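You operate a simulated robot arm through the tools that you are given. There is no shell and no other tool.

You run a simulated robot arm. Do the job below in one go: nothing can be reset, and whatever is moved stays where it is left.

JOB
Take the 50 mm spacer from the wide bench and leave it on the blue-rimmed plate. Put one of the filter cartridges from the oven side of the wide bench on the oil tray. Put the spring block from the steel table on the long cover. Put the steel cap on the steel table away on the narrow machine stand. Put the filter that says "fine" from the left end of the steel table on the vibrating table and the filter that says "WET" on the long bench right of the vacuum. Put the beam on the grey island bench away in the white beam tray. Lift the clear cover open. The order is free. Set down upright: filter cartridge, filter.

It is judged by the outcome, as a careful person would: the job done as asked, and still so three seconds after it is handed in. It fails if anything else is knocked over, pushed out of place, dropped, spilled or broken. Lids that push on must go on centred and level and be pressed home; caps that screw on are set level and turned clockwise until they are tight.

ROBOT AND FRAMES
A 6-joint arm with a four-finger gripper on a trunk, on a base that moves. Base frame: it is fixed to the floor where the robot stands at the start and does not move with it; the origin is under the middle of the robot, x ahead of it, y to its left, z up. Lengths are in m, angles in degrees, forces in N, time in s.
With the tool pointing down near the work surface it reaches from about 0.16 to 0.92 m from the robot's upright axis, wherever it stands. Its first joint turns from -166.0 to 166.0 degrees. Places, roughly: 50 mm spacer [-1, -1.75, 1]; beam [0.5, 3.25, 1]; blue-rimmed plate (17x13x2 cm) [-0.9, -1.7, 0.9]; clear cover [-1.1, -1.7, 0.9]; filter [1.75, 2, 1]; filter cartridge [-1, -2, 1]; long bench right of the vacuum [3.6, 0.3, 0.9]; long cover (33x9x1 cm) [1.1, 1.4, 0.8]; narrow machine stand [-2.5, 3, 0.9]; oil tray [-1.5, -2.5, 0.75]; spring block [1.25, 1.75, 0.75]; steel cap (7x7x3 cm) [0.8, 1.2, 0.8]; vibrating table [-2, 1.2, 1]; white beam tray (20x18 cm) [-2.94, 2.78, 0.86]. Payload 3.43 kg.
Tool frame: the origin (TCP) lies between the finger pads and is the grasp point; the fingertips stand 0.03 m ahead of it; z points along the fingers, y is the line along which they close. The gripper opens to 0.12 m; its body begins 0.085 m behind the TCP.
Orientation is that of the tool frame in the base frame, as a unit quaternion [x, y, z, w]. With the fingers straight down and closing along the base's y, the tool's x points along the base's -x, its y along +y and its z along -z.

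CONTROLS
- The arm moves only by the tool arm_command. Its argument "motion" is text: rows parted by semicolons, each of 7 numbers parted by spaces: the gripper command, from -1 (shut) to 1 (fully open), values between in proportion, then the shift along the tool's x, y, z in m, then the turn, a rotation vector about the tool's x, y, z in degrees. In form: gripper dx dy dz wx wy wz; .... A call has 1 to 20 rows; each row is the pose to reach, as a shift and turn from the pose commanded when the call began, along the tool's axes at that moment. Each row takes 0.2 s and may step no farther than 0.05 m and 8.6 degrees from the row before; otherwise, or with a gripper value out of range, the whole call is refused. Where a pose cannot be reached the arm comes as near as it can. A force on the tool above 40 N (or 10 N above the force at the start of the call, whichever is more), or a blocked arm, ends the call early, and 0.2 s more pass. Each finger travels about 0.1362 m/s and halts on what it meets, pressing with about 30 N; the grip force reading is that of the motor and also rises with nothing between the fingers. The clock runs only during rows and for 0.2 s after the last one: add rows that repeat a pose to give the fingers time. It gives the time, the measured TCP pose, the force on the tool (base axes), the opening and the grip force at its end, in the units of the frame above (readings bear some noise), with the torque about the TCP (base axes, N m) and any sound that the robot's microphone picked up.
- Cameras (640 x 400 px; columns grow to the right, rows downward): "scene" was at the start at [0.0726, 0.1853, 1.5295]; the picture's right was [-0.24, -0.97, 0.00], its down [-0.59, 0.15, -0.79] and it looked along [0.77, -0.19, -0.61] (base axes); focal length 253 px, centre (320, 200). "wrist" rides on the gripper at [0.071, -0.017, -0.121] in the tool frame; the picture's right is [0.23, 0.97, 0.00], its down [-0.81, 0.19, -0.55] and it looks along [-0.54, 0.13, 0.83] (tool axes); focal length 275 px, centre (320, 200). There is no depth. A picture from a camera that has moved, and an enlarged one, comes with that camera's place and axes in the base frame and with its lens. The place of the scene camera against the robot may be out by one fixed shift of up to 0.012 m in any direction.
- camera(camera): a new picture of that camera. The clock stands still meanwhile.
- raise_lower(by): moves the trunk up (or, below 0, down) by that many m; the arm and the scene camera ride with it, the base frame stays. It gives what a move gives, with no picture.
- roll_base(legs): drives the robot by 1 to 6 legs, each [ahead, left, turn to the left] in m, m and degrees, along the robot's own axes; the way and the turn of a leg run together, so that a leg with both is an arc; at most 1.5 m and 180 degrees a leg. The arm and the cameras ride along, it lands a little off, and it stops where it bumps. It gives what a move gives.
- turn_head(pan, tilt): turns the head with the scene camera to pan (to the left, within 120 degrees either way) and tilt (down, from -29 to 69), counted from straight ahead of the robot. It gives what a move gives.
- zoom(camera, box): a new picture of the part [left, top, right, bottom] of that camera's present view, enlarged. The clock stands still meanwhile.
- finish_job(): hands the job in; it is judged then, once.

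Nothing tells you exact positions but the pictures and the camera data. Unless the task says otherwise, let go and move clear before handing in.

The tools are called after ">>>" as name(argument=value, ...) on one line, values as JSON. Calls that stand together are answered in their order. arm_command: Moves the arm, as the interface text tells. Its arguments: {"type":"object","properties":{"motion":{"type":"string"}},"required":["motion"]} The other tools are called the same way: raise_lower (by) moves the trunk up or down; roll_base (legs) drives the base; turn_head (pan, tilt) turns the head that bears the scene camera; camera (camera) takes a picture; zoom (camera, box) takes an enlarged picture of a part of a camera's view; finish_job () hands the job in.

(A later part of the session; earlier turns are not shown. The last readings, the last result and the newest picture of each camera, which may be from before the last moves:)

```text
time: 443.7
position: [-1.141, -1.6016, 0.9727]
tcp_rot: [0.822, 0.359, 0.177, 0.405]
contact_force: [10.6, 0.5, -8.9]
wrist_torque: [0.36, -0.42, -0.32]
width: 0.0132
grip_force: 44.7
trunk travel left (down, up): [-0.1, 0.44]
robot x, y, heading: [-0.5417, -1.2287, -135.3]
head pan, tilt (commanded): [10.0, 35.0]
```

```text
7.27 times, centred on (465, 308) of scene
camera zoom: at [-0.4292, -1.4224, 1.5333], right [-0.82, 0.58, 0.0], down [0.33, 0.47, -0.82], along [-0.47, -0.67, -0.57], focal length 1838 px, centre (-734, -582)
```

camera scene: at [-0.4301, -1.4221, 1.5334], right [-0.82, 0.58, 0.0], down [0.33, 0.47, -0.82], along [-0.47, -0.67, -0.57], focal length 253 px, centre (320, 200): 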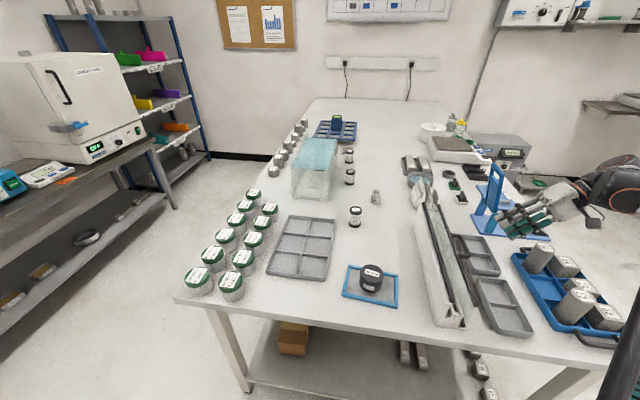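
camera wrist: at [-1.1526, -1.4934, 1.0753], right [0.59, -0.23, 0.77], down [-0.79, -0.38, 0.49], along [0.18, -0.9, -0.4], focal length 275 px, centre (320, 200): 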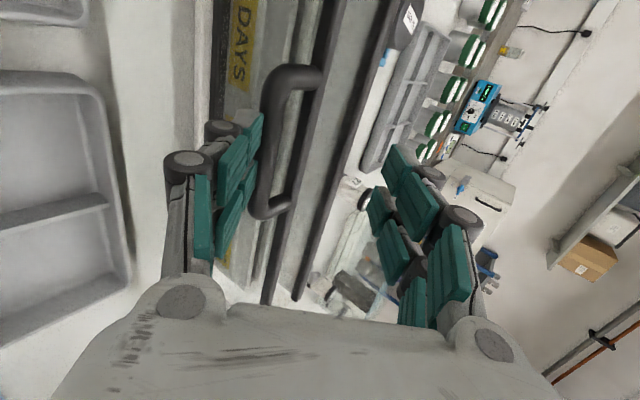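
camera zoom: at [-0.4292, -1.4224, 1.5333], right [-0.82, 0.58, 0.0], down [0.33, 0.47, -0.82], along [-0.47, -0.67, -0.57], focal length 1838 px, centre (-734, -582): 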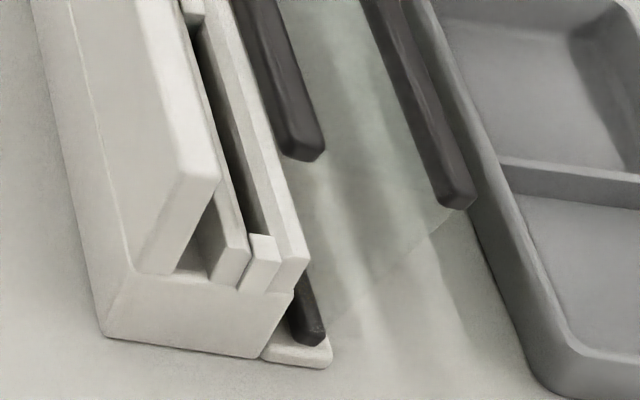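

The cover is clearly opening, rotating about the bottom bar. Continuing along the arc.

>>> arm_command(motion="-1 0 -0.004 -0.0005 0 0 0; -1 0 -0.0085 -0.001 0 0 0; -1 0 -0.013 -0.0018 0 0 0; -1 0 -0.0175 -0.0027 0 0 0; -1 0 -0.0222 -0.0035 0 0 0; -1 0 -0.0222 -0.0035 0 0 0")

>>> zoom(camera="scene", box=[405, 175, 505, 335])

>>> camera(camera="wrist")

```text
time: 445.1
position: [-1.1554, -1.5889, 0.9544]
tcp_rot: [0.822, 0.358, 0.176, 0.406]
contact_force: [-26.9, 4.3, 20.6]
wrist_torque: [-0.2, 0.06, -0.73]
width: 0.0132
grip_force: 45.1
trunk travel left (down, up): [-0.1, 0.44]
robot x, y, heading: [-0.5457, -1.2265, -135.4]
head pan, tilt (commanded): [10.0, 35.0]
```

```text
2.50 times, centred on (455, 255) of scene
camera zoom: at [-0.4309, -1.4206, 1.5338], right [-0.82, 0.58, 0.0], down [0.33, 0.47, -0.82], along [-0.47, -0.67, -0.57], focal length 632 px, centre (-18, 62)
```

zoom: 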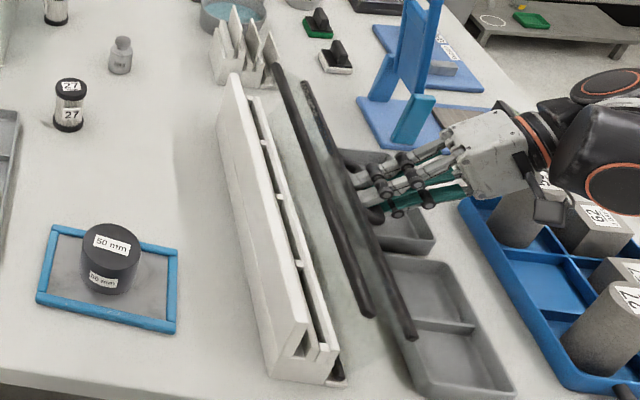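

```text
taken
camera wrist: at [-1.1846, -1.4631, 1.0157], right [0.59, -0.23, 0.77], down [-0.79, -0.37, 0.49], along [0.18, -0.9, -0.4], focal length 275 px, centre (320, 200)
```

wrist: 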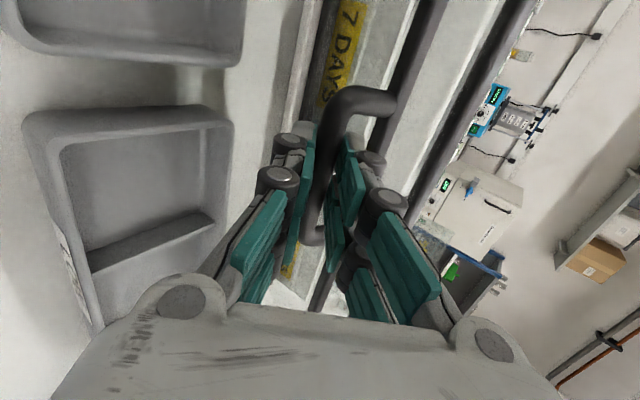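

>>> zoom(camera="scene", box=[440, 270, 500, 335])

>>> zoom(camera="scene", box=[455, 200, 535, 270])

```text
6.15 times, centred on (470, 302) of scene
camera zoom: at [-0.4309, -1.4206, 1.5338], right [-0.82, 0.58, 0.0], down [0.33, 0.47, -0.82], along [-0.47, -0.67, -0.57], focal length 1555 px, centre (-603, -431)
```

zoom: 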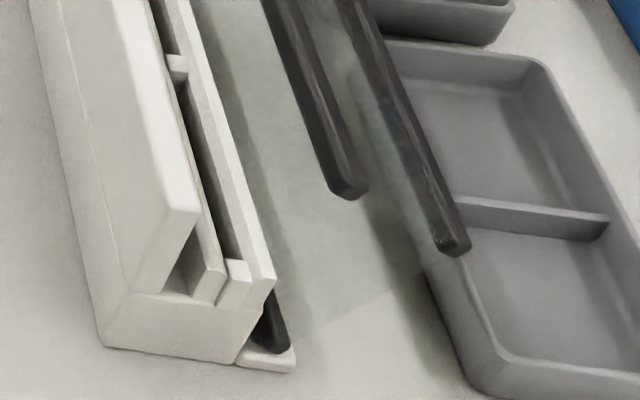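

```text
5.71 times, centred on (495, 235) of scene
camera zoom: at [-0.4309, -1.4206, 1.5338], right [-0.82, 0.58, 0.0], down [0.33, 0.47, -0.82], along [-0.47, -0.67, -0.57], focal length 1444 px, centre (-680, 0)
```

zoom: 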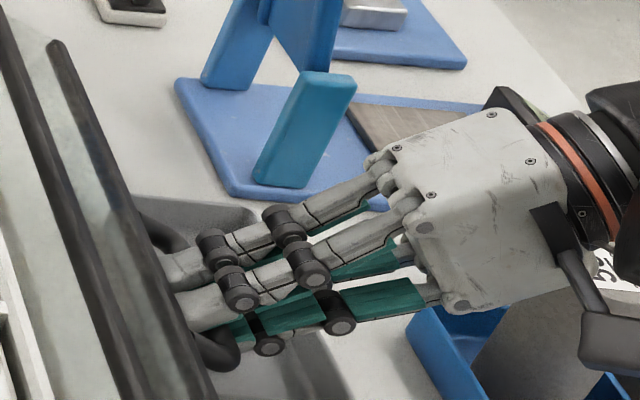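

The cover is now about 26° open about the bottom hinge, with the upper fingertips brushing the free bar. I'll loosen slightly, draw back a few millimetres and re-grip.

>>> arm_command(motion="-0.65 0 0 0 0 0 0; -0.65 0 0 -0.004 0 0 0; -0.65 0 0 -0.008 0 0 0; -0.65 0 0 -0.008 0 0 0")

>>> zoom(camera="scene", box=[405, 175, 535, 335])

>>> zoom(camera="wrist", box=[200, 40, 440, 260])

```text
time: 446.1
position: [-1.1577, -1.5859, 0.9598]
tcp_rot: [0.822, 0.36, 0.177, 0.405]
contact_force: [0.0, 0.5, -0.8]
wrist_torque: [0.02, 0.0, -0.03]
width: 0.0213
grip_force: 0.2
trunk travel left (down, up): [-0.1, 0.44]
robot x, y, heading: [-0.5394, -1.2296, -135.3]
head pan, tilt (commanded): [10.0, 35.0]
```

```text
2.50 times, centred on (470, 255) of scene
camera zoom: at [-0.4296, -1.422, 1.5334], right [-0.82, 0.58, 0.0], down [0.33, 0.47, -0.82], along [-0.47, -0.67, -0.57], focal length 632 px, centre (-55, 62)
```

zoom: 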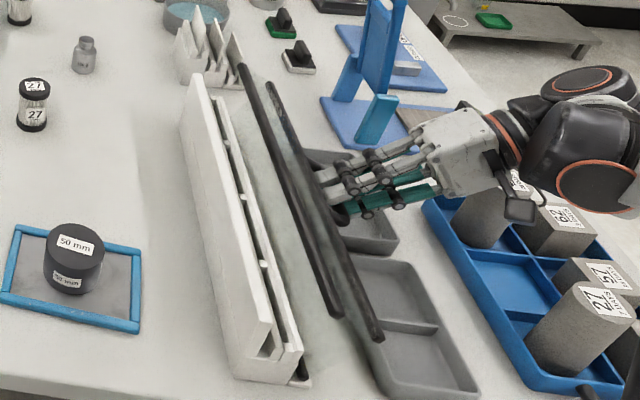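

```text
1.82 times, centred on (320, 150) of wrist
camera zoom: at [-1.1875, -1.4596, 1.0202], right [0.59, -0.23, 0.77], down [-0.79, -0.38, 0.49], along [0.18, -0.9, -0.41], focal length 500 px, centre (320, 291)
```

zoom: 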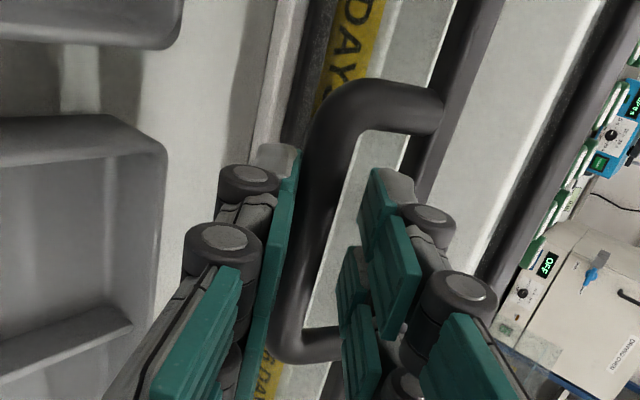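

The cover stays put with no force on the tool. I'll open the fingers a bit to see whether it holds its angle on its own.

>>> arm_command(motion="-0.5 0 0 0 0 0 0; -0.35 0 0 0 0 0 0; -0.35 0 0 0 0 0 0; -0.35 0 0 0 0 0 0; -0.35 0 0 0 0 0 0")

>>> zoom(camera="wrist", box=[200, 40, 440, 260])

>>> zoom(camera="scene", box=[440, 270, 500, 335])

```text
time: 447.3
position: [-1.1592, -1.5864, 0.9598]
tcp_rot: [0.822, 0.36, 0.178, 0.405]
contact_force: [-0.3, 0.1, 0.0]
wrist_torque: [-0.02, -0.06, -0.03]
width: 0.0387
grip_force: 0.0
trunk travel left (down, up): [-0.1, 0.44]
robot x, y, heading: [-0.5401, -1.2283, -135.5]
head pan, tilt (commanded): [10.0, 35.0]
```

```text
1.82 times, centred on (320, 150) of wrist
camera zoom: at [-1.1876, -1.4596, 1.0203], right [0.59, -0.23, 0.77], down [-0.79, -0.38, 0.49], along [0.18, -0.9, -0.41], focal length 500 px, centre (320, 291)
```

zoom: 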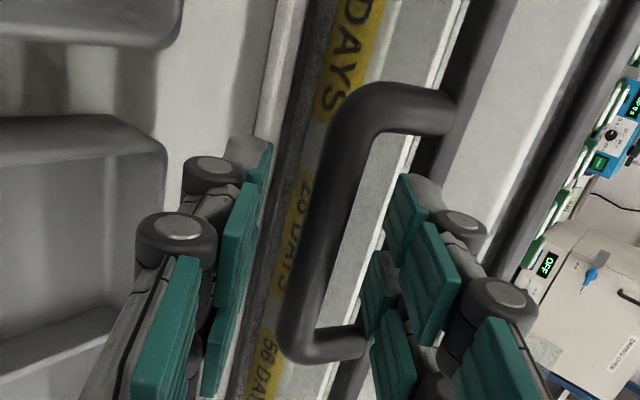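

```text
6.15 times, centred on (470, 302) of scene
camera zoom: at [-0.4296, -1.422, 1.5334], right [-0.82, 0.58, 0.0], down [0.33, 0.47, -0.82], along [-0.47, -0.67, -0.57], focal length 1555 px, centre (-603, -431)
```

zoom: 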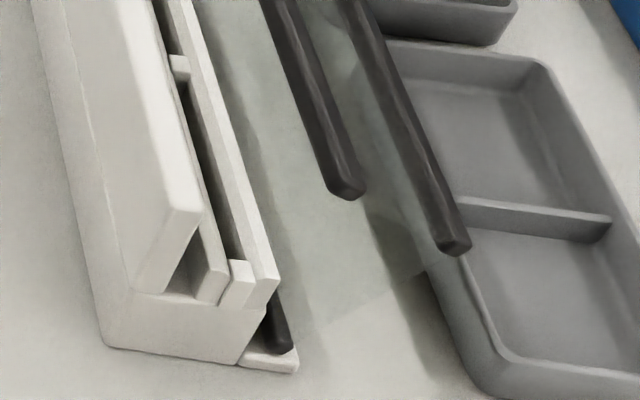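

The cover holds its angle by itself. I'll withdraw from the handle, go vertical, and push the rear edge bar further open from the left.

>>> arm_command(motion="-0.3 0 0 -0.03 0 0 0; -0.3 0 0 -0.07 0 0 0; -0.3 0 0 -0.11 0 0 0; -0.3 0 0 -0.12 0 0 0; -0.3 0 0 -0.12 0 0 0")

>>> arm_command(motion="-1 0 0.012 -0.009 7.5 0 0; -1 0 0.024 -0.018 15 0 0; -1 0 0.036 -0.027 22.5 0 0; -1 0 0.048 -0.037 30 0 0; -1 0 0.06 -0.046 37.5 0 0; -1 0 0.072 -0.055 45 0 0; -1 0 0.0794 -0.0611 52.4 0 0; -1 0 0.0794 -0.0611 52.4 0 0")

>>> camera(camera="wrist")

>>> zoom(camera="scene", box=[405, 175, 535, 335])

```text
time: 448.5
position: [-1.222, -1.5438, 1.0323]
tcp_rot: [0.829, 0.354, 0.157, 0.403]
contact_force: [0.4, -0.4, 0.4]
wrist_torque: [-0.01, 0.05, 0.02]
width: 0.0417
grip_force: 0.1
out of reach, approached as far as the arm can: row 2, 3, 4, 5
trunk travel left (down, up): [-0.1, 0.44]
robot x, y, heading: [-0.5423, -1.2264, -135.3]
head pan, tilt (commanded): [10.0, 35.0]
```

```text
time: 450.3
position: [-1.2228, -1.5436, 1.1348]
tcp_rot: [0.916, 0.4, 0.0, 0.0]
contact_force: [0.8, 0.2, 0.8]
wrist_torque: [0.01, 0.04, -0.03]
width: 0.0
grip_force: 30.5
trunk travel left (down, up): [-0.1, 0.44]
robot x, y, heading: [-0.539, -1.2282, -135.1]
head pan, tilt (commanded): [10.0, 35.0]
```

```text
taken
camera wrist: at [-1.1874, -1.4783, 1.2538], right [0.87, -0.49, 0.0], down [-0.41, -0.73, 0.55], along [-0.27, -0.48, -0.83], focal length 275 px, centre (320, 200)
```

wrist: 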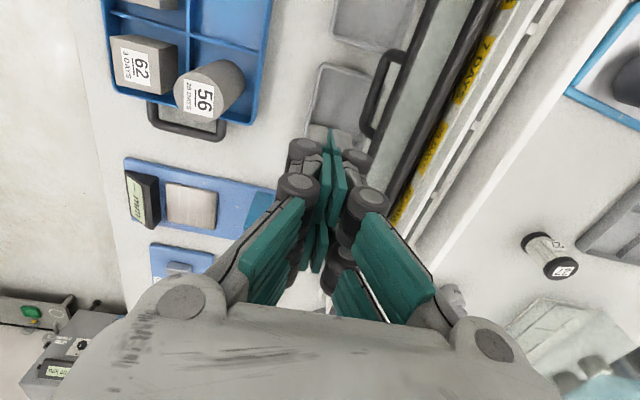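

```text
2.50 times, centred on (470, 255) of scene
camera zoom: at [-0.4292, -1.4222, 1.5333], right [-0.82, 0.58, 0.0], down [0.33, 0.47, -0.82], along [-0.47, -0.67, -0.57], focal length 632 px, centre (-55, 62)
```

zoom: 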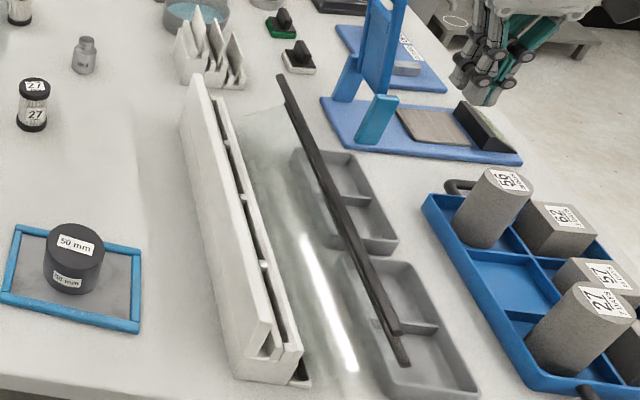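

The cover has swung further open as I withdrew. I'll check its angle and whether anything was touched.

>>> zoom(camera="scene", box=[440, 270, 520, 340])

>>> zoom(camera="wrist", box=[300, 0, 480, 160])

>>> zoom(camera="scene", box=[430, 190, 520, 290])

```text
5.71 times, centred on (480, 305) of scene
camera zoom: at [-0.4292, -1.4222, 1.5333], right [-0.82, 0.58, 0.0], down [0.33, 0.47, -0.82], along [-0.47, -0.67, -0.57], focal length 1444 px, centre (-594, -400)
```

zoom: 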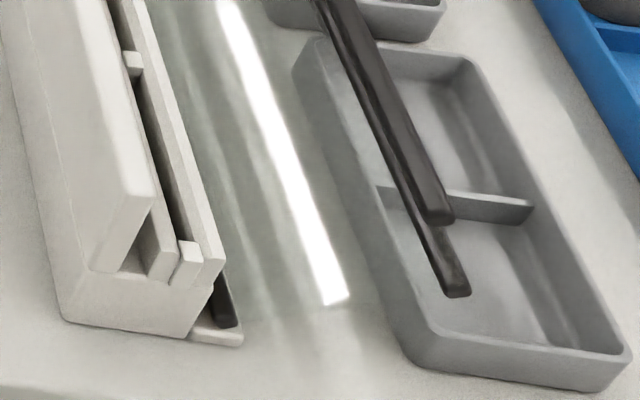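

```text
2.50 times, centred on (390, 80) of wrist
camera zoom: at [-1.1874, -1.4783, 1.2538], right [0.87, -0.49, 0.0], down [-0.41, -0.73, 0.55], along [-0.27, -0.48, -0.83], focal length 688 px, centre (145, 500)
```

zoom: 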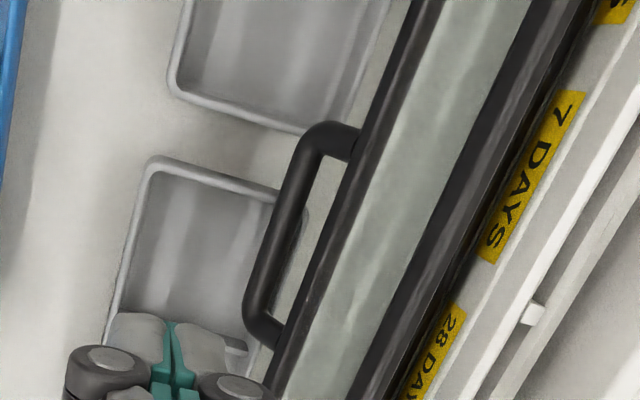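

```text
4.00 times, centred on (475, 240) of scene
camera zoom: at [-0.4292, -1.4222, 1.5333], right [-0.82, 0.58, 0.0], down [0.33, 0.47, -0.82], along [-0.47, -0.67, -0.57], focal length 1011 px, centre (-300, 40)
```

zoom: 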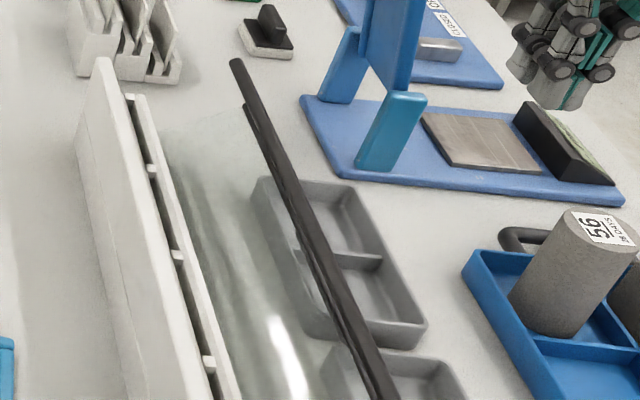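

The cover is now about 59° open and holding, with the handle just clear of the pan. I'll press very lightly on the rear bar to check whether it is at its stop.

>>> arm_command(motion="-1 0.016 0.0275 0.01 0 0 0; -1 0.032 0.055 0.02 0 0 0; -1 0.048 0.0825 0.04 0 0 0; -1 0.0638 0.1099 0.07 0 0 0; -1 0.0638 0.1099 0.1 0 0 0; -1 0.0638 0.1099 0.1 0 0 0")

>>> zoom(camera="scene", box=[405, 175, 535, 335])

>>> camera(camera="wrist")

```text
time: 451.7
position: [-1.1001, -1.5726, 1.0343]
tcp_rot: [0.916, 0.401, 0.001, 0.002]
contact_force: [-1.1, -0.8, -0.3]
wrist_torque: [0.01, 0.02, 0.01]
width: 0.0001
grip_force: 30.1
trunk travel left (down, up): [-0.1, 0.44]
robot x, y, heading: [-0.5442, -1.2241, -135.5]
head pan, tilt (commanded): [10.0, 35.0]
```

```text
2.50 times, centred on (470, 255) of scene
camera zoom: at [-0.4298, -1.4221, 1.5334], right [-0.82, 0.58, 0.0], down [0.33, 0.47, -0.82], along [-0.47, -0.67, -0.57], focal length 632 px, centre (-55, 62)
```

zoom: 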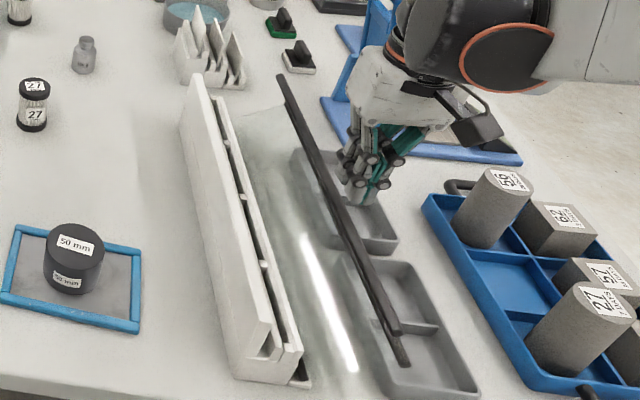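

```text
taken
camera wrist: at [-1.0641, -1.5068, 1.1552], right [0.87, -0.49, 0.0], down [-0.41, -0.72, 0.55], along [-0.27, -0.48, -0.83], focal length 275 px, centre (320, 200)
```

wrist: 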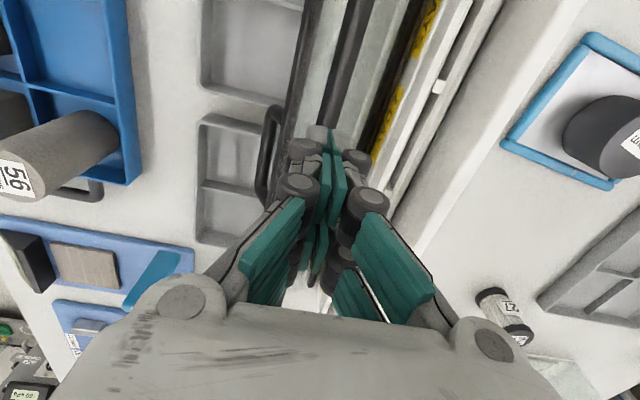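

>>> arm_command(motion="-1 0 0 0.008 0 0 0; -1 0 0 0.014 0 0 0; -1 0 0 0.014 0 0 0")

>>> arm_command(motion="-1 0 0 0.003 0 0 0; -1 0 0 0.006 0 0 0; -1 0 0 0.006 0 0 0")

```text
time: 452.5
position: [-1.1007, -1.5715, 1.0214]
tcp_rot: [0.916, 0.401, 0.001, 0.001]
contact_force: [0.0, -0.5, -0.2]
wrist_torque: [0.04, 0.0, 0.03]
width: 0.0
grip_force: 29.7
trunk travel left (down, up): [-0.1, 0.44]
robot x, y, heading: [-0.5414, -1.2258, -135.3]
head pan, tilt (commanded): [10.0, 35.0]
```

```text
time: 453.3
position: [-1.1004, -1.5723, 1.0151]
tcp_rot: [0.916, 0.402, 0.001, 0.0]
contact_force: [-0.2, 0.4, -0.1]
wrist_torque: [0.01, 0.01, 0.02]
width: 0.0002
grip_force: 30.7
trunk travel left (down, up): [-0.1, 0.44]
robot x, y, heading: [-0.5418, -1.2274, -134.9]
head pan, tilt (commanded): [10.0, 35.0]
```

>>> arm_command(motion="-1 0 0 0.002 0 0 0; -1 0 0 0.004 0 0 0; -1 0 0 0.004 0 0 0")

>>> zoom(camera="wrist", box=[240, 40, 440, 200])

```text
time: 454.1
position: [-1.0998, -1.572, 1.0102]
tcp_rot: [0.916, 0.401, 0.0, 0.001]
contact_force: [0.5, -1.1, 0.3]
wrist_torque: [-0.01, 0.02, 0.03]
width: 0.0
grip_force: 29.9
trunk travel left (down, up): [-0.1, 0.44]
robot x, y, heading: [-0.5419, -1.2307, -135.0]
head pan, tilt (commanded): [10.0, 35.0]
```

```text
2.50 times, centred on (340, 120) of wrist
camera zoom: at [-1.0637, -1.5061, 1.1306], right [0.87, -0.49, 0.0], down [-0.41, -0.72, 0.55], along [-0.27, -0.48, -0.83], focal length 688 px, centre (270, 400)
```

zoom: 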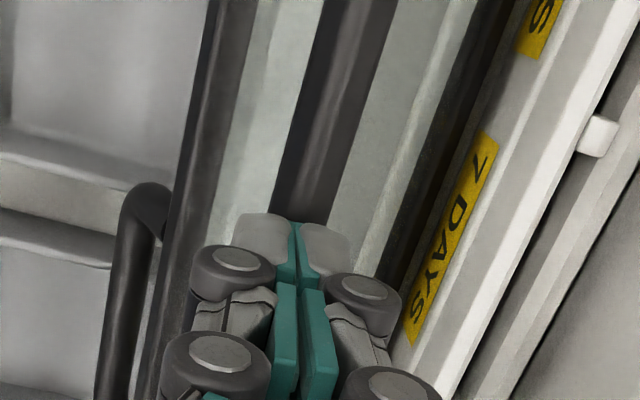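

>>> arm_command(motion="-1 0 0 0.002 0 0 0; -1 0 0 0.004 0 0 0; -1 0 0 0.004 0 0 0")

>>> arm_command(motion="-1 0 0 0.002 0 0 0; -1 0 0 0.002 0 0 0")

```text
time: 454.9
position: [-1.0972, -1.5726, 1.0096]
tcp_rot: [0.915, 0.402, 0.001, 0.002]
contact_force: [4.4, -0.1, 23.3]
wrist_torque: [0.17, -0.22, -0.02]
width: 0.0
grip_force: 30.5
trunk travel left (down, up): [-0.1, 0.44]
robot x, y, heading: [-0.541, -1.2281, -135.3]
head pan, tilt (commanded): [10.0, 35.0]
stopped in row 3: the force on the tool passed its limit at 41 N (the readings are from after the stop); the commanded pose is now the measured one
```

```text
time: 455.3
position: [-1.0961, -1.5727, 1.0083]
tcp_rot: [0.916, 0.401, 0.0, 0.002]
contact_force: [5.7, 1.8, 24.8]
wrist_torque: [-0.12, 0.14, 0.03]
width: 0.0
grip_force: 30.0
trunk travel left (down, up): [-0.1, 0.44]
robot x, y, heading: [-0.5386, -1.2307, -135.0]
head pan, tilt (commanded): [10.0, 35.0]
stopped in row 1: the force on the tool passed its limit at 44 N (the readings are from after the stop); the commanded pose is now the measured one
```

It is at its stop and won't go further, so the cover is fully open. Backing off and checking everything around.

>>> arm_command(motion="-1 0 0 -0.01 0 0 0; -1 0 0 -0.05 0 0 0; -1 0 0 -0.1 0 0 0; -1 0 0 -0.15 0 0 0; -1 0 0 -0.19 0 0 0; -1 0 0 -0.19 0 0 0")

>>> camera(camera="wrist")

>>> camera(camera="scene")

>>> zoom(camera="scene", box=[405, 175, 535, 335])

```text
time: 456.7
position: [-1.1009, -1.5723, 1.1984]
tcp_rot: [0.916, 0.402, 0.0, 0.002]
contact_force: [-0.2, -0.4, 0.4]
wrist_torque: [-0.01, 0.0, -0.02]
width: 0.0
grip_force: 30.3
trunk travel left (down, up): [-0.1, 0.44]
robot x, y, heading: [-0.544, -1.2297, -135.0]
head pan, tilt (commanded): [10.0, 35.0]
```

```text
taken
camera wrist: at [-1.0651, -1.5068, 1.3201], right [0.87, -0.49, 0.0], down [-0.41, -0.72, 0.56], along [-0.27, -0.49, -0.83], focal length 275 px, centre (320, 200)
```

wrist: 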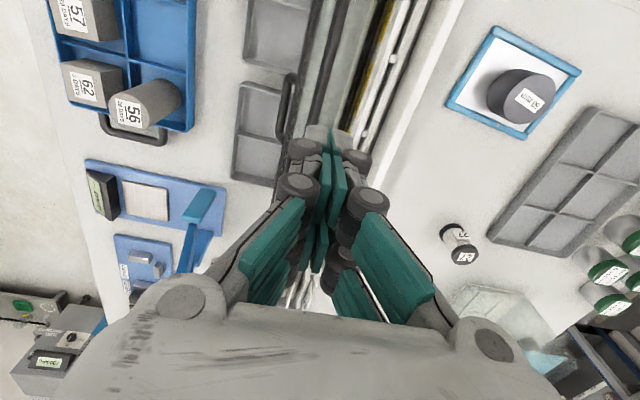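

```text
taken
camera scene: at [-0.429, -1.422, 1.5333], right [-0.82, 0.58, 0.0], down [0.33, 0.47, -0.82], along [-0.47, -0.67, -0.57], focal length 253 px, centre (320, 200)
```

scene: 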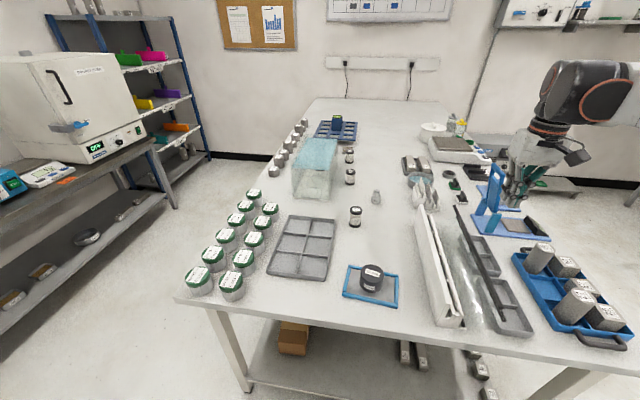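

```text
2.50 times, centred on (470, 255) of scene
camera zoom: at [-0.429, -1.422, 1.5333], right [-0.82, 0.58, 0.0], down [0.33, 0.47, -0.82], along [-0.47, -0.67, -0.57], focal length 632 px, centre (-55, 62)
```

zoom: 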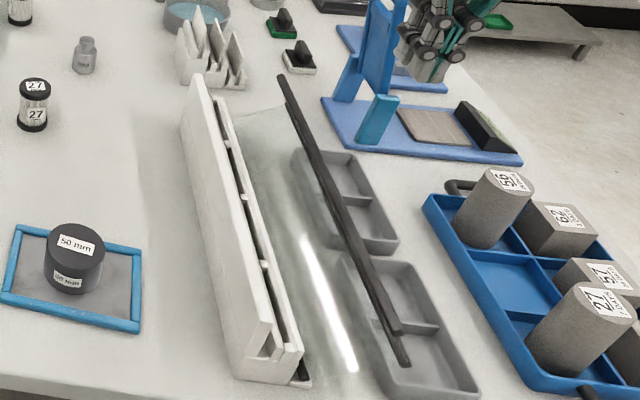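

The cover is open and the pans and everything else look undisturbed. Next I'll fold the arm and drive round to the oven side of the bench for the cartridge.

>>> arm_command(motion="-0.5 0.039 0.023 0 0 0 0; 0 0.078 0.047 0 0 0 0; 0 0.116 0.07 0 0 0 0; 0 0.155 0.093 0 0 0 0; 0 0.193 0.117 0 0 0 0; 0 0.232 0.14 0 0 0 0; 0 0.27 0.163 0 0 0 0; 0 0.27 0.163 0 0 0 0")

>>> roll_base(legs=[[0.02, 1.1, 0]])

>>> camera(camera="scene")

```text
time: 458.5
position: [-0.7961, -1.4852, 1.1988]
tcp_rot: [0.916, 0.402, 0.0, 0.002]
contact_force: [0.1, 0.2, 0.5]
wrist_torque: [-0.06, 0.01, -0.01]
width: 0.0601
grip_force: 0.1
trunk travel left (down, up): [-0.1, 0.44]
robot x, y, heading: [-0.5426, -1.2298, -135.1]
head pan, tilt (commanded): [10.0, 35.0]
```

```text
time: 464.1
position: [-0.0345, -2.2825, 1.1987]
tcp_rot: [0.916, 0.402, 0.001, 0.001]
contact_force: [-0.1, 0.0, 0.5]
wrist_torque: [0.01, -0.01, -0.02]
width: 0.0602
grip_force: 0.0
trunk travel left (down, up): [-0.1, 0.44]
robot x, y, heading: [0.2202, -2.0259, -135.4]
head pan, tilt (commanded): [10.0, 35.0]
```

```text
taken
camera scene: at [0.3327, -2.2193, 1.5334], right [-0.82, 0.58, 0.0], down [0.33, 0.47, -0.82], along [-0.47, -0.67, -0.57], focal length 253 px, centre (320, 200)
```

scene: 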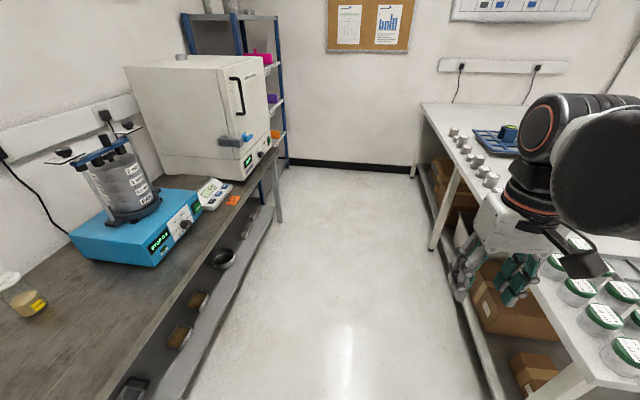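

The corridor on the oven side is clear. Driving along it and turning to face the bench near the oil tray.

>>> roll_base(legs=[[1.4, 0.1, 0]])

>>> roll_base(legs=[[0, 0, -90]])

>>> camera(camera="scene")

>>> camera(camera="wrist")

```text
time: 471.1
position: [-0.9701, -3.3348, 1.1991]
tcp_rot: [0.918, 0.397, 0.0, 0.003]
contact_force: [0.2, -0.5, 0.2]
wrist_torque: [0.02, 0.02, -0.01]
width: 0.0601
grip_force: 0.1
trunk travel left (down, up): [-0.1, 0.44]
robot x, y, heading: [-0.7129, -3.0802, -135.9]
head pan, tilt (commanded): [10.0, 35.0]
```

```text
time: 475.4
position: [-0.9612, -2.8181, 1.1977]
tcp_rot: [0.926, -0.377, -0.001, 0.001]
contact_force: [-0.4, -0.1, 0.5]
wrist_torque: [0.05, 0.0, -0.01]
width: 0.0599
grip_force: 0.0
trunk travel left (down, up): [-0.1, 0.44]
robot x, y, heading: [-0.7099, -3.0806, 133.0]
head pan, tilt (commanded): [10.0, 35.0]
```

```text
taken
camera scene: at [-0.9064, -3.1719, 1.5334], right [0.6, 0.8, 0.0], down [0.46, -0.34, -0.82], along [-0.66, 0.49, -0.57], focal length 253 px, centre (320, 200)
```

scene: 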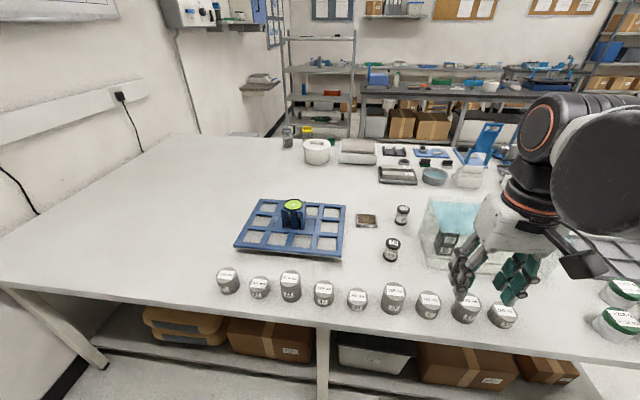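

```text
taken
camera wrist: at [-0.8984, -2.8532, 1.3188], right [-0.51, -0.86, 0.0], down [-0.71, 0.43, 0.55], along [-0.48, 0.28, -0.83], focal length 275 px, centre (320, 200)
```

wrist: 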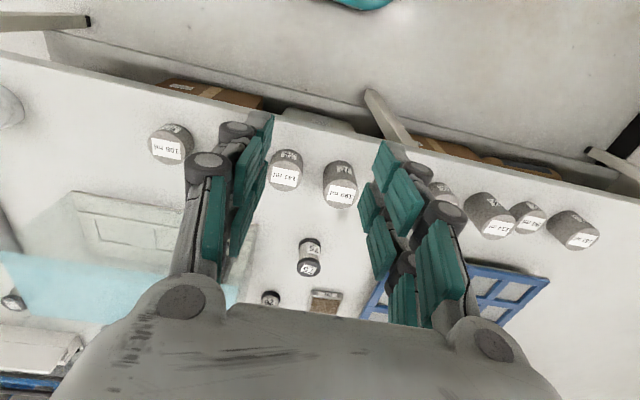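

The small tray and the two cartridges are in view. Zooming in.

>>> zoom(camera="scene", box=[340, 190, 440, 270])

>>> zoom(camera="wrist", box=[230, 140, 400, 320])

>>> zoom(camera="scene", box=[220, 120, 520, 320])

```text
5.00 times, centred on (390, 230) of scene
camera zoom: at [-0.9064, -3.1719, 1.5334], right [0.6, 0.8, 0.0], down [0.46, -0.34, -0.82], along [-0.66, 0.49, -0.57], focal length 1264 px, centre (-30, 50)
```

zoom: 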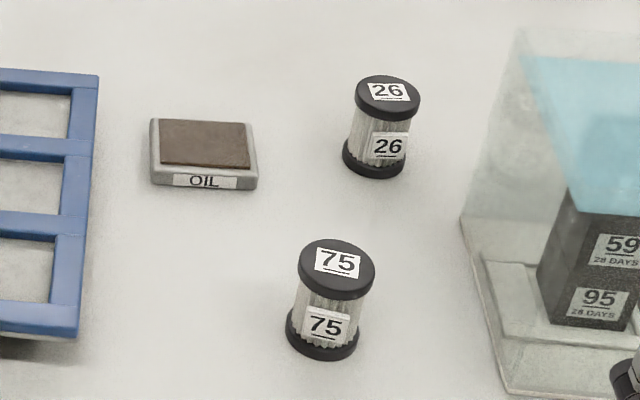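

```text
2.22 times, centred on (315, 230) of wrist
camera zoom: at [-0.8984, -2.8532, 1.3188], right [-0.51, -0.86, 0.0], down [-0.71, 0.43, 0.55], along [-0.48, 0.28, -0.83], focal length 612 px, centre (331, 133)
```

zoom: 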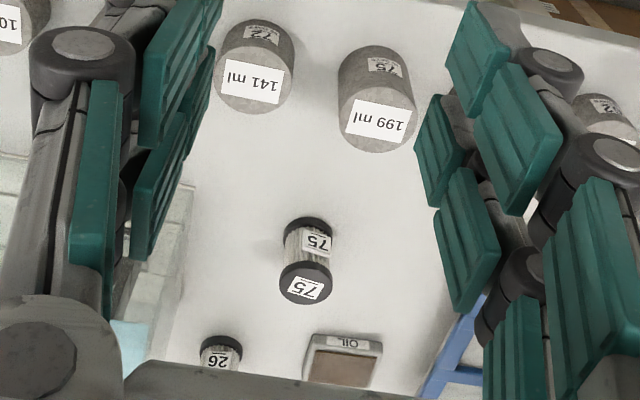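

```text
2.00 times, centred on (370, 220) of scene
camera zoom: at [-0.9064, -3.1719, 1.5334], right [0.6, 0.8, 0.0], down [0.46, -0.34, -0.82], along [-0.66, 0.49, -0.57], focal length 505 px, centre (220, 160)
```

zoom: 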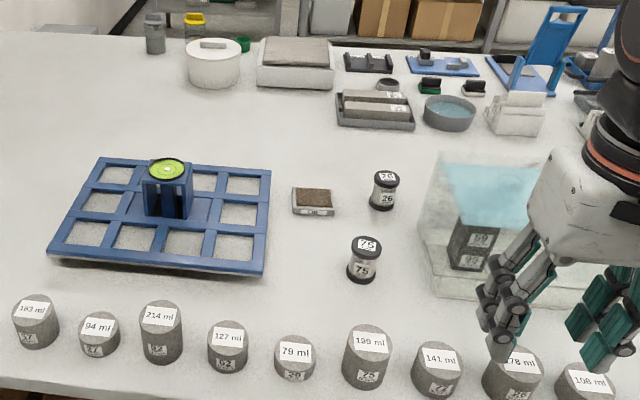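

The tray is labelled OIL. I'll take cartridge 75, the nearest one. Moving the base a bit closer first.

>>> roll_base(legs=[[0.1, 0, 1.5]])

>>> camera(camera="wrist")

>>> zoom(camera="scene", box=[300, 180, 480, 300])

```text
time: 476.6
position: [-1.039, -2.7504, 1.198]
tcp_rot: [0.931, -0.365, -0.002, 0.0]
contact_force: [-0.3, 0.8, 0.7]
wrist_torque: [0.01, 0.0, -0.01]
width: 0.0598
grip_force: 0.1
trunk travel left (down, up): [-0.1, 0.44]
robot x, y, heading: [-0.7832, -3.0044, 134.5]
head pan, tilt (commanded): [10.0, 35.0]
```

```text
taken
camera wrist: at [-0.9747, -2.7848, 1.3188], right [-0.49, -0.87, 0.0], down [-0.72, 0.41, 0.55], along [-0.48, 0.27, -0.83], focal length 275 px, centre (320, 200)
```

wrist: 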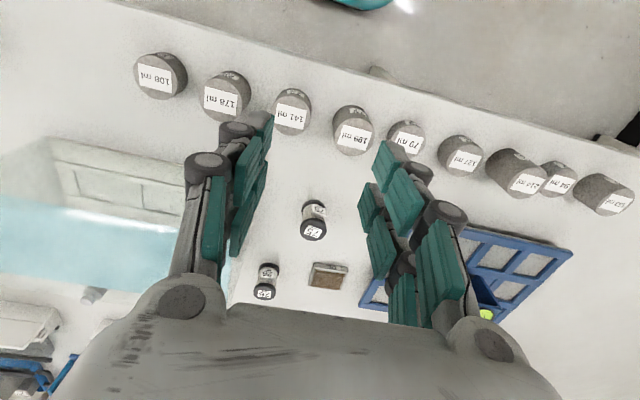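

```text
3.33 times, centred on (390, 240) of scene
camera zoom: at [-0.9742, -3.1038, 1.5333], right [0.58, 0.82, 0.0], down [0.47, -0.33, -0.82], along [-0.67, 0.47, -0.57], focal length 842 px, centre (87, 67)
```

zoom: 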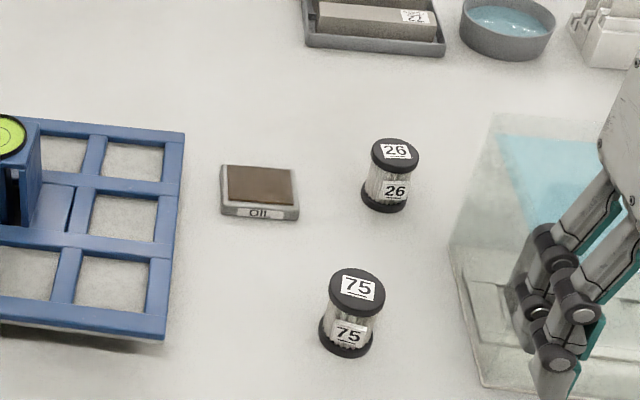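

>>> arm_command(motion="0.2 -0.04 0.011 0.01 0 0 0; 0.4 -0.08 0.022 0.03 0 0 0; 0.4 -0.12 0.033 0.055 0 0 0; 0.4 -0.1555 0.044 0.08 0 0 0; 0.4 -0.1555 0.044 0.08 0 0 0")

>>> camera(camera="wrist")

>>> zoom(camera="wrist", box=[250, 100, 430, 300])

```text
time: 477.8
position: [-1.1817, -2.6791, 1.1192]
tcp_rot: [0.931, -0.366, -0.001, 0.002]
contact_force: [0.2, 0.6, -0.4]
wrist_torque: [-0.04, -0.07, -0.04]
width: 0.0841
grip_force: 0.1
trunk travel left (down, up): [-0.1, 0.44]
robot x, y, heading: [-0.782, -3.008, 134.7]
head pan, tilt (commanded): [10.0, 35.0]
```

```text
taken
camera wrist: at [-1.1175, -2.7131, 1.2391], right [-0.49, -0.87, 0.0], down [-0.72, 0.41, 0.55], along [-0.48, 0.27, -0.83], focal length 275 px, centre (320, 200)
```

wrist: 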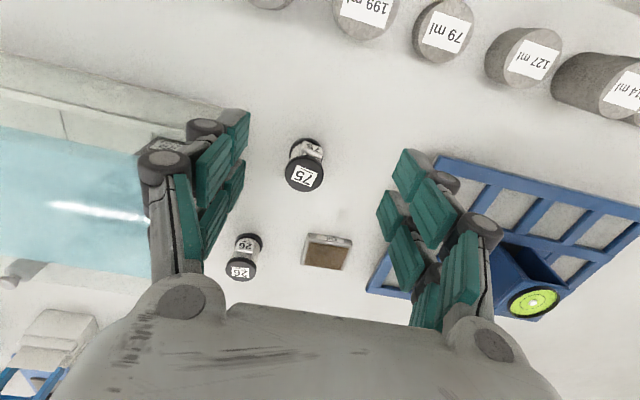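

```text
2.00 times, centred on (340, 200) of wrist
camera zoom: at [-1.1175, -2.7131, 1.2391], right [-0.49, -0.87, 0.0], down [-0.72, 0.41, 0.55], along [-0.48, 0.27, -0.83], focal length 551 px, centre (280, 200)
```

zoom: 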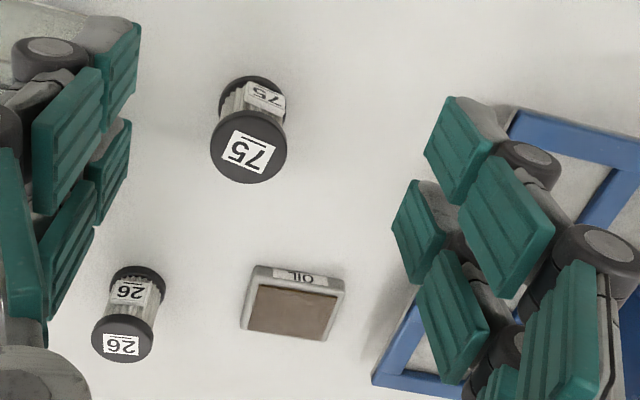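

Cartridge 75 is at about (-1.251, -2.616), and the oil tray near (-1.427, -2.551). Moving over the cartridge with a narrower opening.

>>> arm_command(motion="0.25 -0.045 0 0 0 0 0; 0.25 -0.094 0.0005 0 0 0 0; 0.25 -0.094 0.0005 0.045 0 0 0; 0.25 -0.094 0.0005 0.09 0 0 0; 0.25 -0.094 0.0005 0.12 0 0 0; 0.25 -0.094 0.0005 0.12 0 0 0")

>>> camera(camera="wrist")

>>> zoom(camera="scene", box=[300, 130, 480, 300])

```text
time: 479.1
position: [-1.25, -2.611, 0.9988]
tcp_rot: [0.931, -0.365, -0.001, 0.002]
contact_force: [-0.5, 0.6, 0.6]
wrist_torque: [0.0, -0.02, -0.01]
width: 0.0751
grip_force: 0.2
trunk travel left (down, up): [-0.1, 0.44]
robot x, y, heading: [-0.7827, -3.0075, 134.7]
head pan, tilt (commanded): [10.0, 35.0]
```

```text
taken
camera wrist: at [-1.1865, -2.6454, 1.1195], right [-0.49, -0.87, 0.0], down [-0.72, 0.41, 0.55], along [-0.48, 0.27, -0.83], focal length 275 px, centre (320, 200)
```

wrist: 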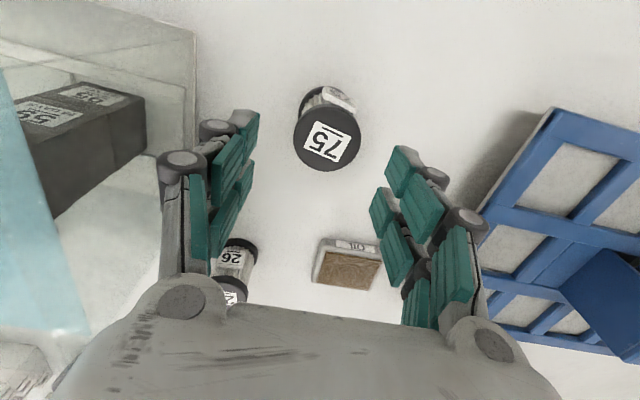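

```text
2.35 times, centred on (390, 215) of scene
camera zoom: at [-0.9743, -3.1038, 1.5334], right [0.58, 0.82, 0.0], down [0.47, -0.33, -0.82], along [-0.67, 0.47, -0.57], focal length 595 px, centre (155, 165)
```

zoom: 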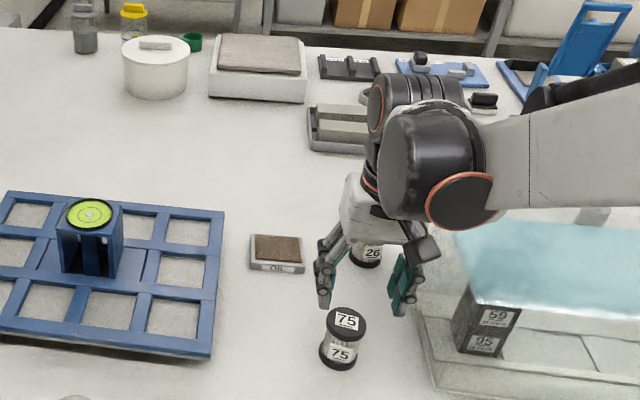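

Small correction, then descend and grip.

>>> arm_command(motion="0.25 0.002 0.004 0.03 0 0 0; 0.25 0.002 0.004 0.06 0 0 0; 0.25 0.002 0.004 0.083 0 0 0; 0.25 0.002 0.004 0.083 0 0 0; 0 0.002 0.004 0.083 0 0 0; -1 0.002 0.004 0.083 0 0 0; -1 0.002 0.004 0.083 0 0 0; -1 0.002 0.004 0.083 0 0 0")

>>> camera(camera="wrist")

>>> zoom(camera="scene", box=[300, 130, 480, 300])

```text
time: 480.9
position: [-1.2533, -2.6175, 0.9168]
tcp_rot: [0.931, -0.365, -0.002, 0.002]
contact_force: [0.8, 0.3, -0.1]
wrist_torque: [-0.04, 0.0, -0.02]
width: 0.0481
grip_force: 30.4
trunk travel left (down, up): [-0.1, 0.44]
robot x, y, heading: [-0.778, -3.0059, 134.7]
head pan, tilt (commanded): [10.0, 35.0]
```

```text
taken
camera wrist: at [-1.1887, -2.6524, 1.0374], right [-0.49, -0.87, 0.0], down [-0.72, 0.41, 0.55], along [-0.48, 0.27, -0.83], focal length 275 px, centre (320, 200)
```

wrist: 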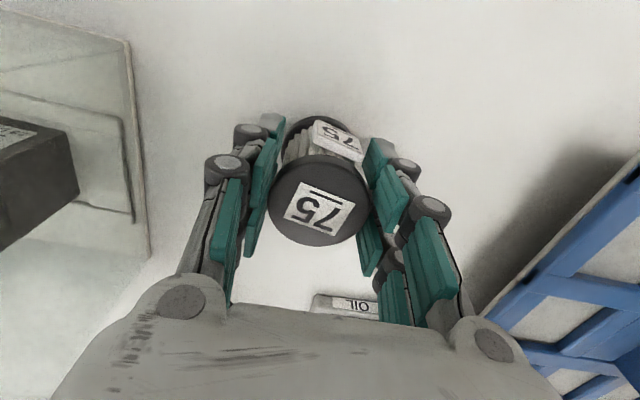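

```text
2.35 times, centred on (390, 215) of scene
camera zoom: at [-0.9742, -3.1039, 1.5334], right [0.58, 0.82, 0.0], down [0.47, -0.33, -0.82], along [-0.67, 0.47, -0.57], focal length 595 px, centre (155, 165)
```

zoom: 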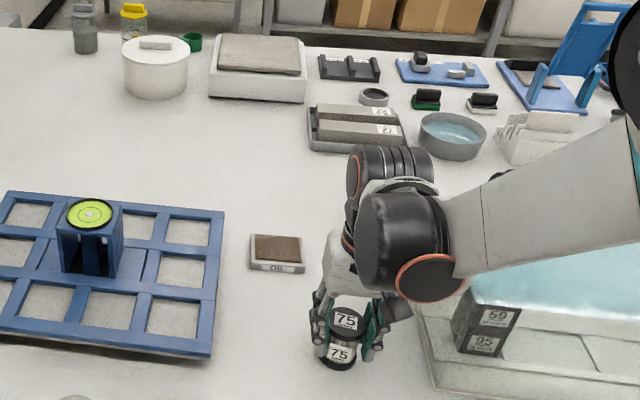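

Held at 48 mm. Lifting and moving it over the oil tray.

>>> arm_command(motion="-1 0 0 -0.02 0 0 0; -1 0 0 -0.05 0 0 0; -1 0 0 -0.09 0 0 0; -1 -0.035 0.014 -0.09 0 0 0; -1 -0.07 0.028 -0.09 0 0 0; -1 -0.105 0.042 -0.09 0 0 0; -1 -0.14 0.056 -0.09 0 0 0; -1 -0.1725 0.07 -0.09 0 0 0; -1 -0.1725 0.07 -0.09 0 0 0")

>>> camera(camera="wrist")

>>> zoom(camera="scene", box=[300, 130, 480, 300])

```text
time: 482.9
position: [-1.4287, -2.5521, 1.0057]
tcp_rot: [0.931, -0.365, -0.002, 0.001]
contact_force: [-0.5, -0.6, -1.5]
wrist_torque: [-0.03, -0.03, -0.02]
width: 0.0483
grip_force: 30.3
trunk travel left (down, up): [-0.1, 0.44]
robot x, y, heading: [-0.7782, -3.0052, 134.6]
head pan, tilt (commanded): [10.0, 35.0]
```

```text
taken
camera wrist: at [-1.3646, -2.5856, 1.1271], right [-0.49, -0.87, 0.0], down [-0.72, 0.41, 0.55], along [-0.48, 0.27, -0.83], focal length 275 px, centre (320, 200)
```

wrist: 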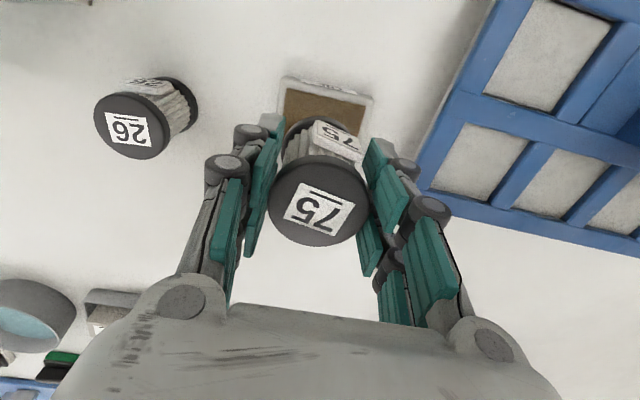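

```text
2.35 times, centred on (390, 215) of scene
camera zoom: at [-0.9747, -3.1037, 1.5333], right [0.58, 0.82, 0.0], down [0.47, -0.33, -0.82], along [-0.67, 0.47, -0.57], focal length 595 px, centre (155, 165)
```

zoom: 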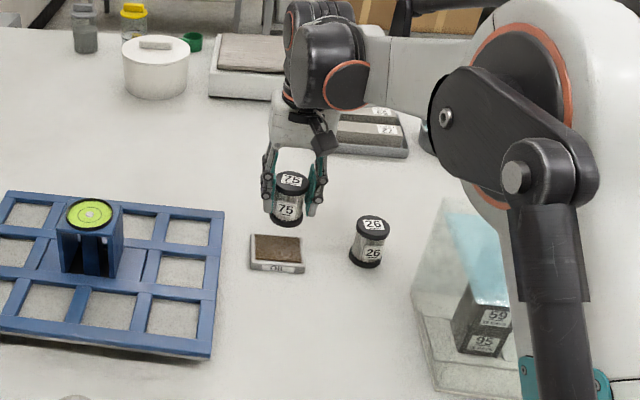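

>>> zoom(camera="wrist", box=[250, 50, 400, 170])

>>> zoom(camera="scene", box=[350, 170, 430, 250])

```text
3.33 times, centred on (325, 110) of wrist
camera zoom: at [-1.3646, -2.5856, 1.1271], right [-0.49, -0.87, 0.0], down [-0.72, 0.41, 0.55], along [-0.48, 0.27, -0.83], focal length 918 px, centre (303, 500)
```

zoom: 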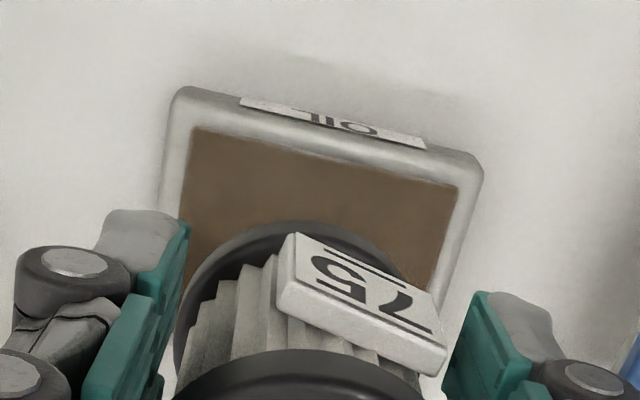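

```text
5.00 times, centred on (390, 210) of scene
camera zoom: at [-0.9747, -3.1037, 1.5333], right [0.58, 0.82, 0.0], down [0.47, -0.33, -0.82], along [-0.67, 0.47, -0.57], focal length 1264 px, centre (-30, 150)
```

zoom: 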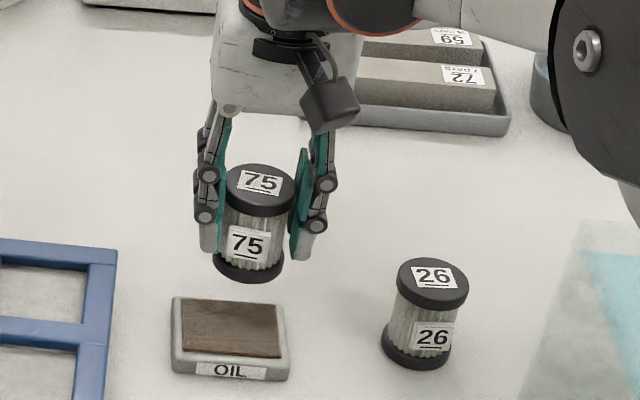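

The brown pad's centre is near (-1.441, -2.542), about 16 mm further than I am. Shifting and lowering to just above it.

>>> arm_command(motion="-1 -0.008 0.0005 0.01 0 0 0; -1 -0.0159 0.001 0.025 0 0 0; -1 -0.0159 0.001 0.045 0 0 0; -1 -0.0159 0.001 0.053 0 0 0; -1 -0.0159 0.001 0.053 0 0 0")

>>> zoom(camera="wrist", box=[230, 50, 410, 250])

>>> zoom(camera="scene", box=[350, 180, 430, 250])

```text
time: 484.1
position: [-1.4425, -2.5424, 0.9537]
tcp_rot: [0.931, -0.365, -0.001, 0.002]
contact_force: [-0.7, 0.0, -0.4]
wrist_torque: [0.02, -0.03, -0.01]
width: 0.048
grip_force: 29.9
trunk travel left (down, up): [-0.1, 0.44]
robot x, y, heading: [-0.7823, -3.0049, 134.7]
head pan, tilt (commanded): [10.0, 35.0]
```

```text
2.00 times, centred on (320, 150) of wrist
camera zoom: at [-1.3774, -2.5768, 1.0734], right [-0.49, -0.87, 0.0], down [-0.72, 0.41, 0.55], along [-0.48, 0.27, -0.83], focal length 551 px, centre (320, 300)
```

zoom: 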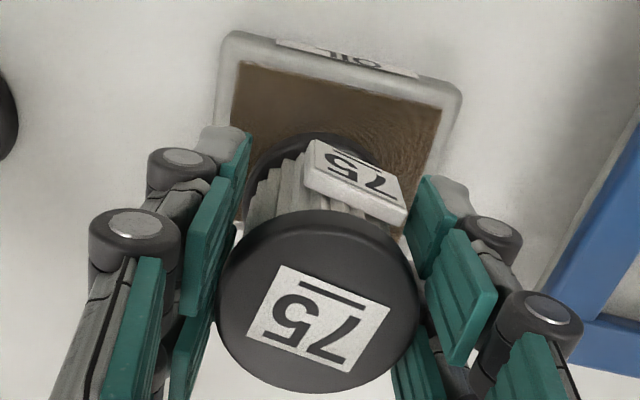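

```text
5.71 times, centred on (390, 215) of scene
camera zoom: at [-0.9744, -3.1038, 1.5334], right [0.58, 0.82, 0.0], down [0.47, -0.33, -0.82], along [-0.67, 0.47, -0.57], focal length 1444 px, centre (-80, 114)
```

zoom: 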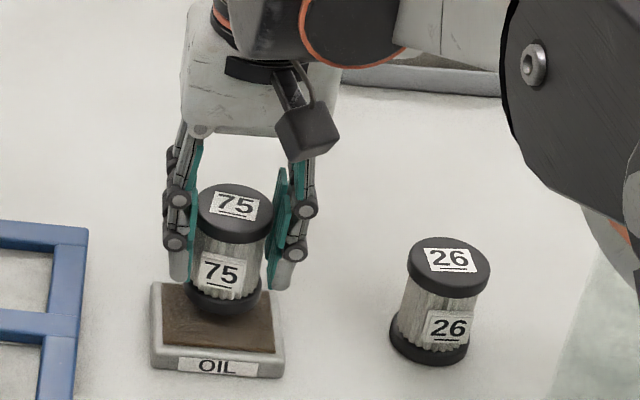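

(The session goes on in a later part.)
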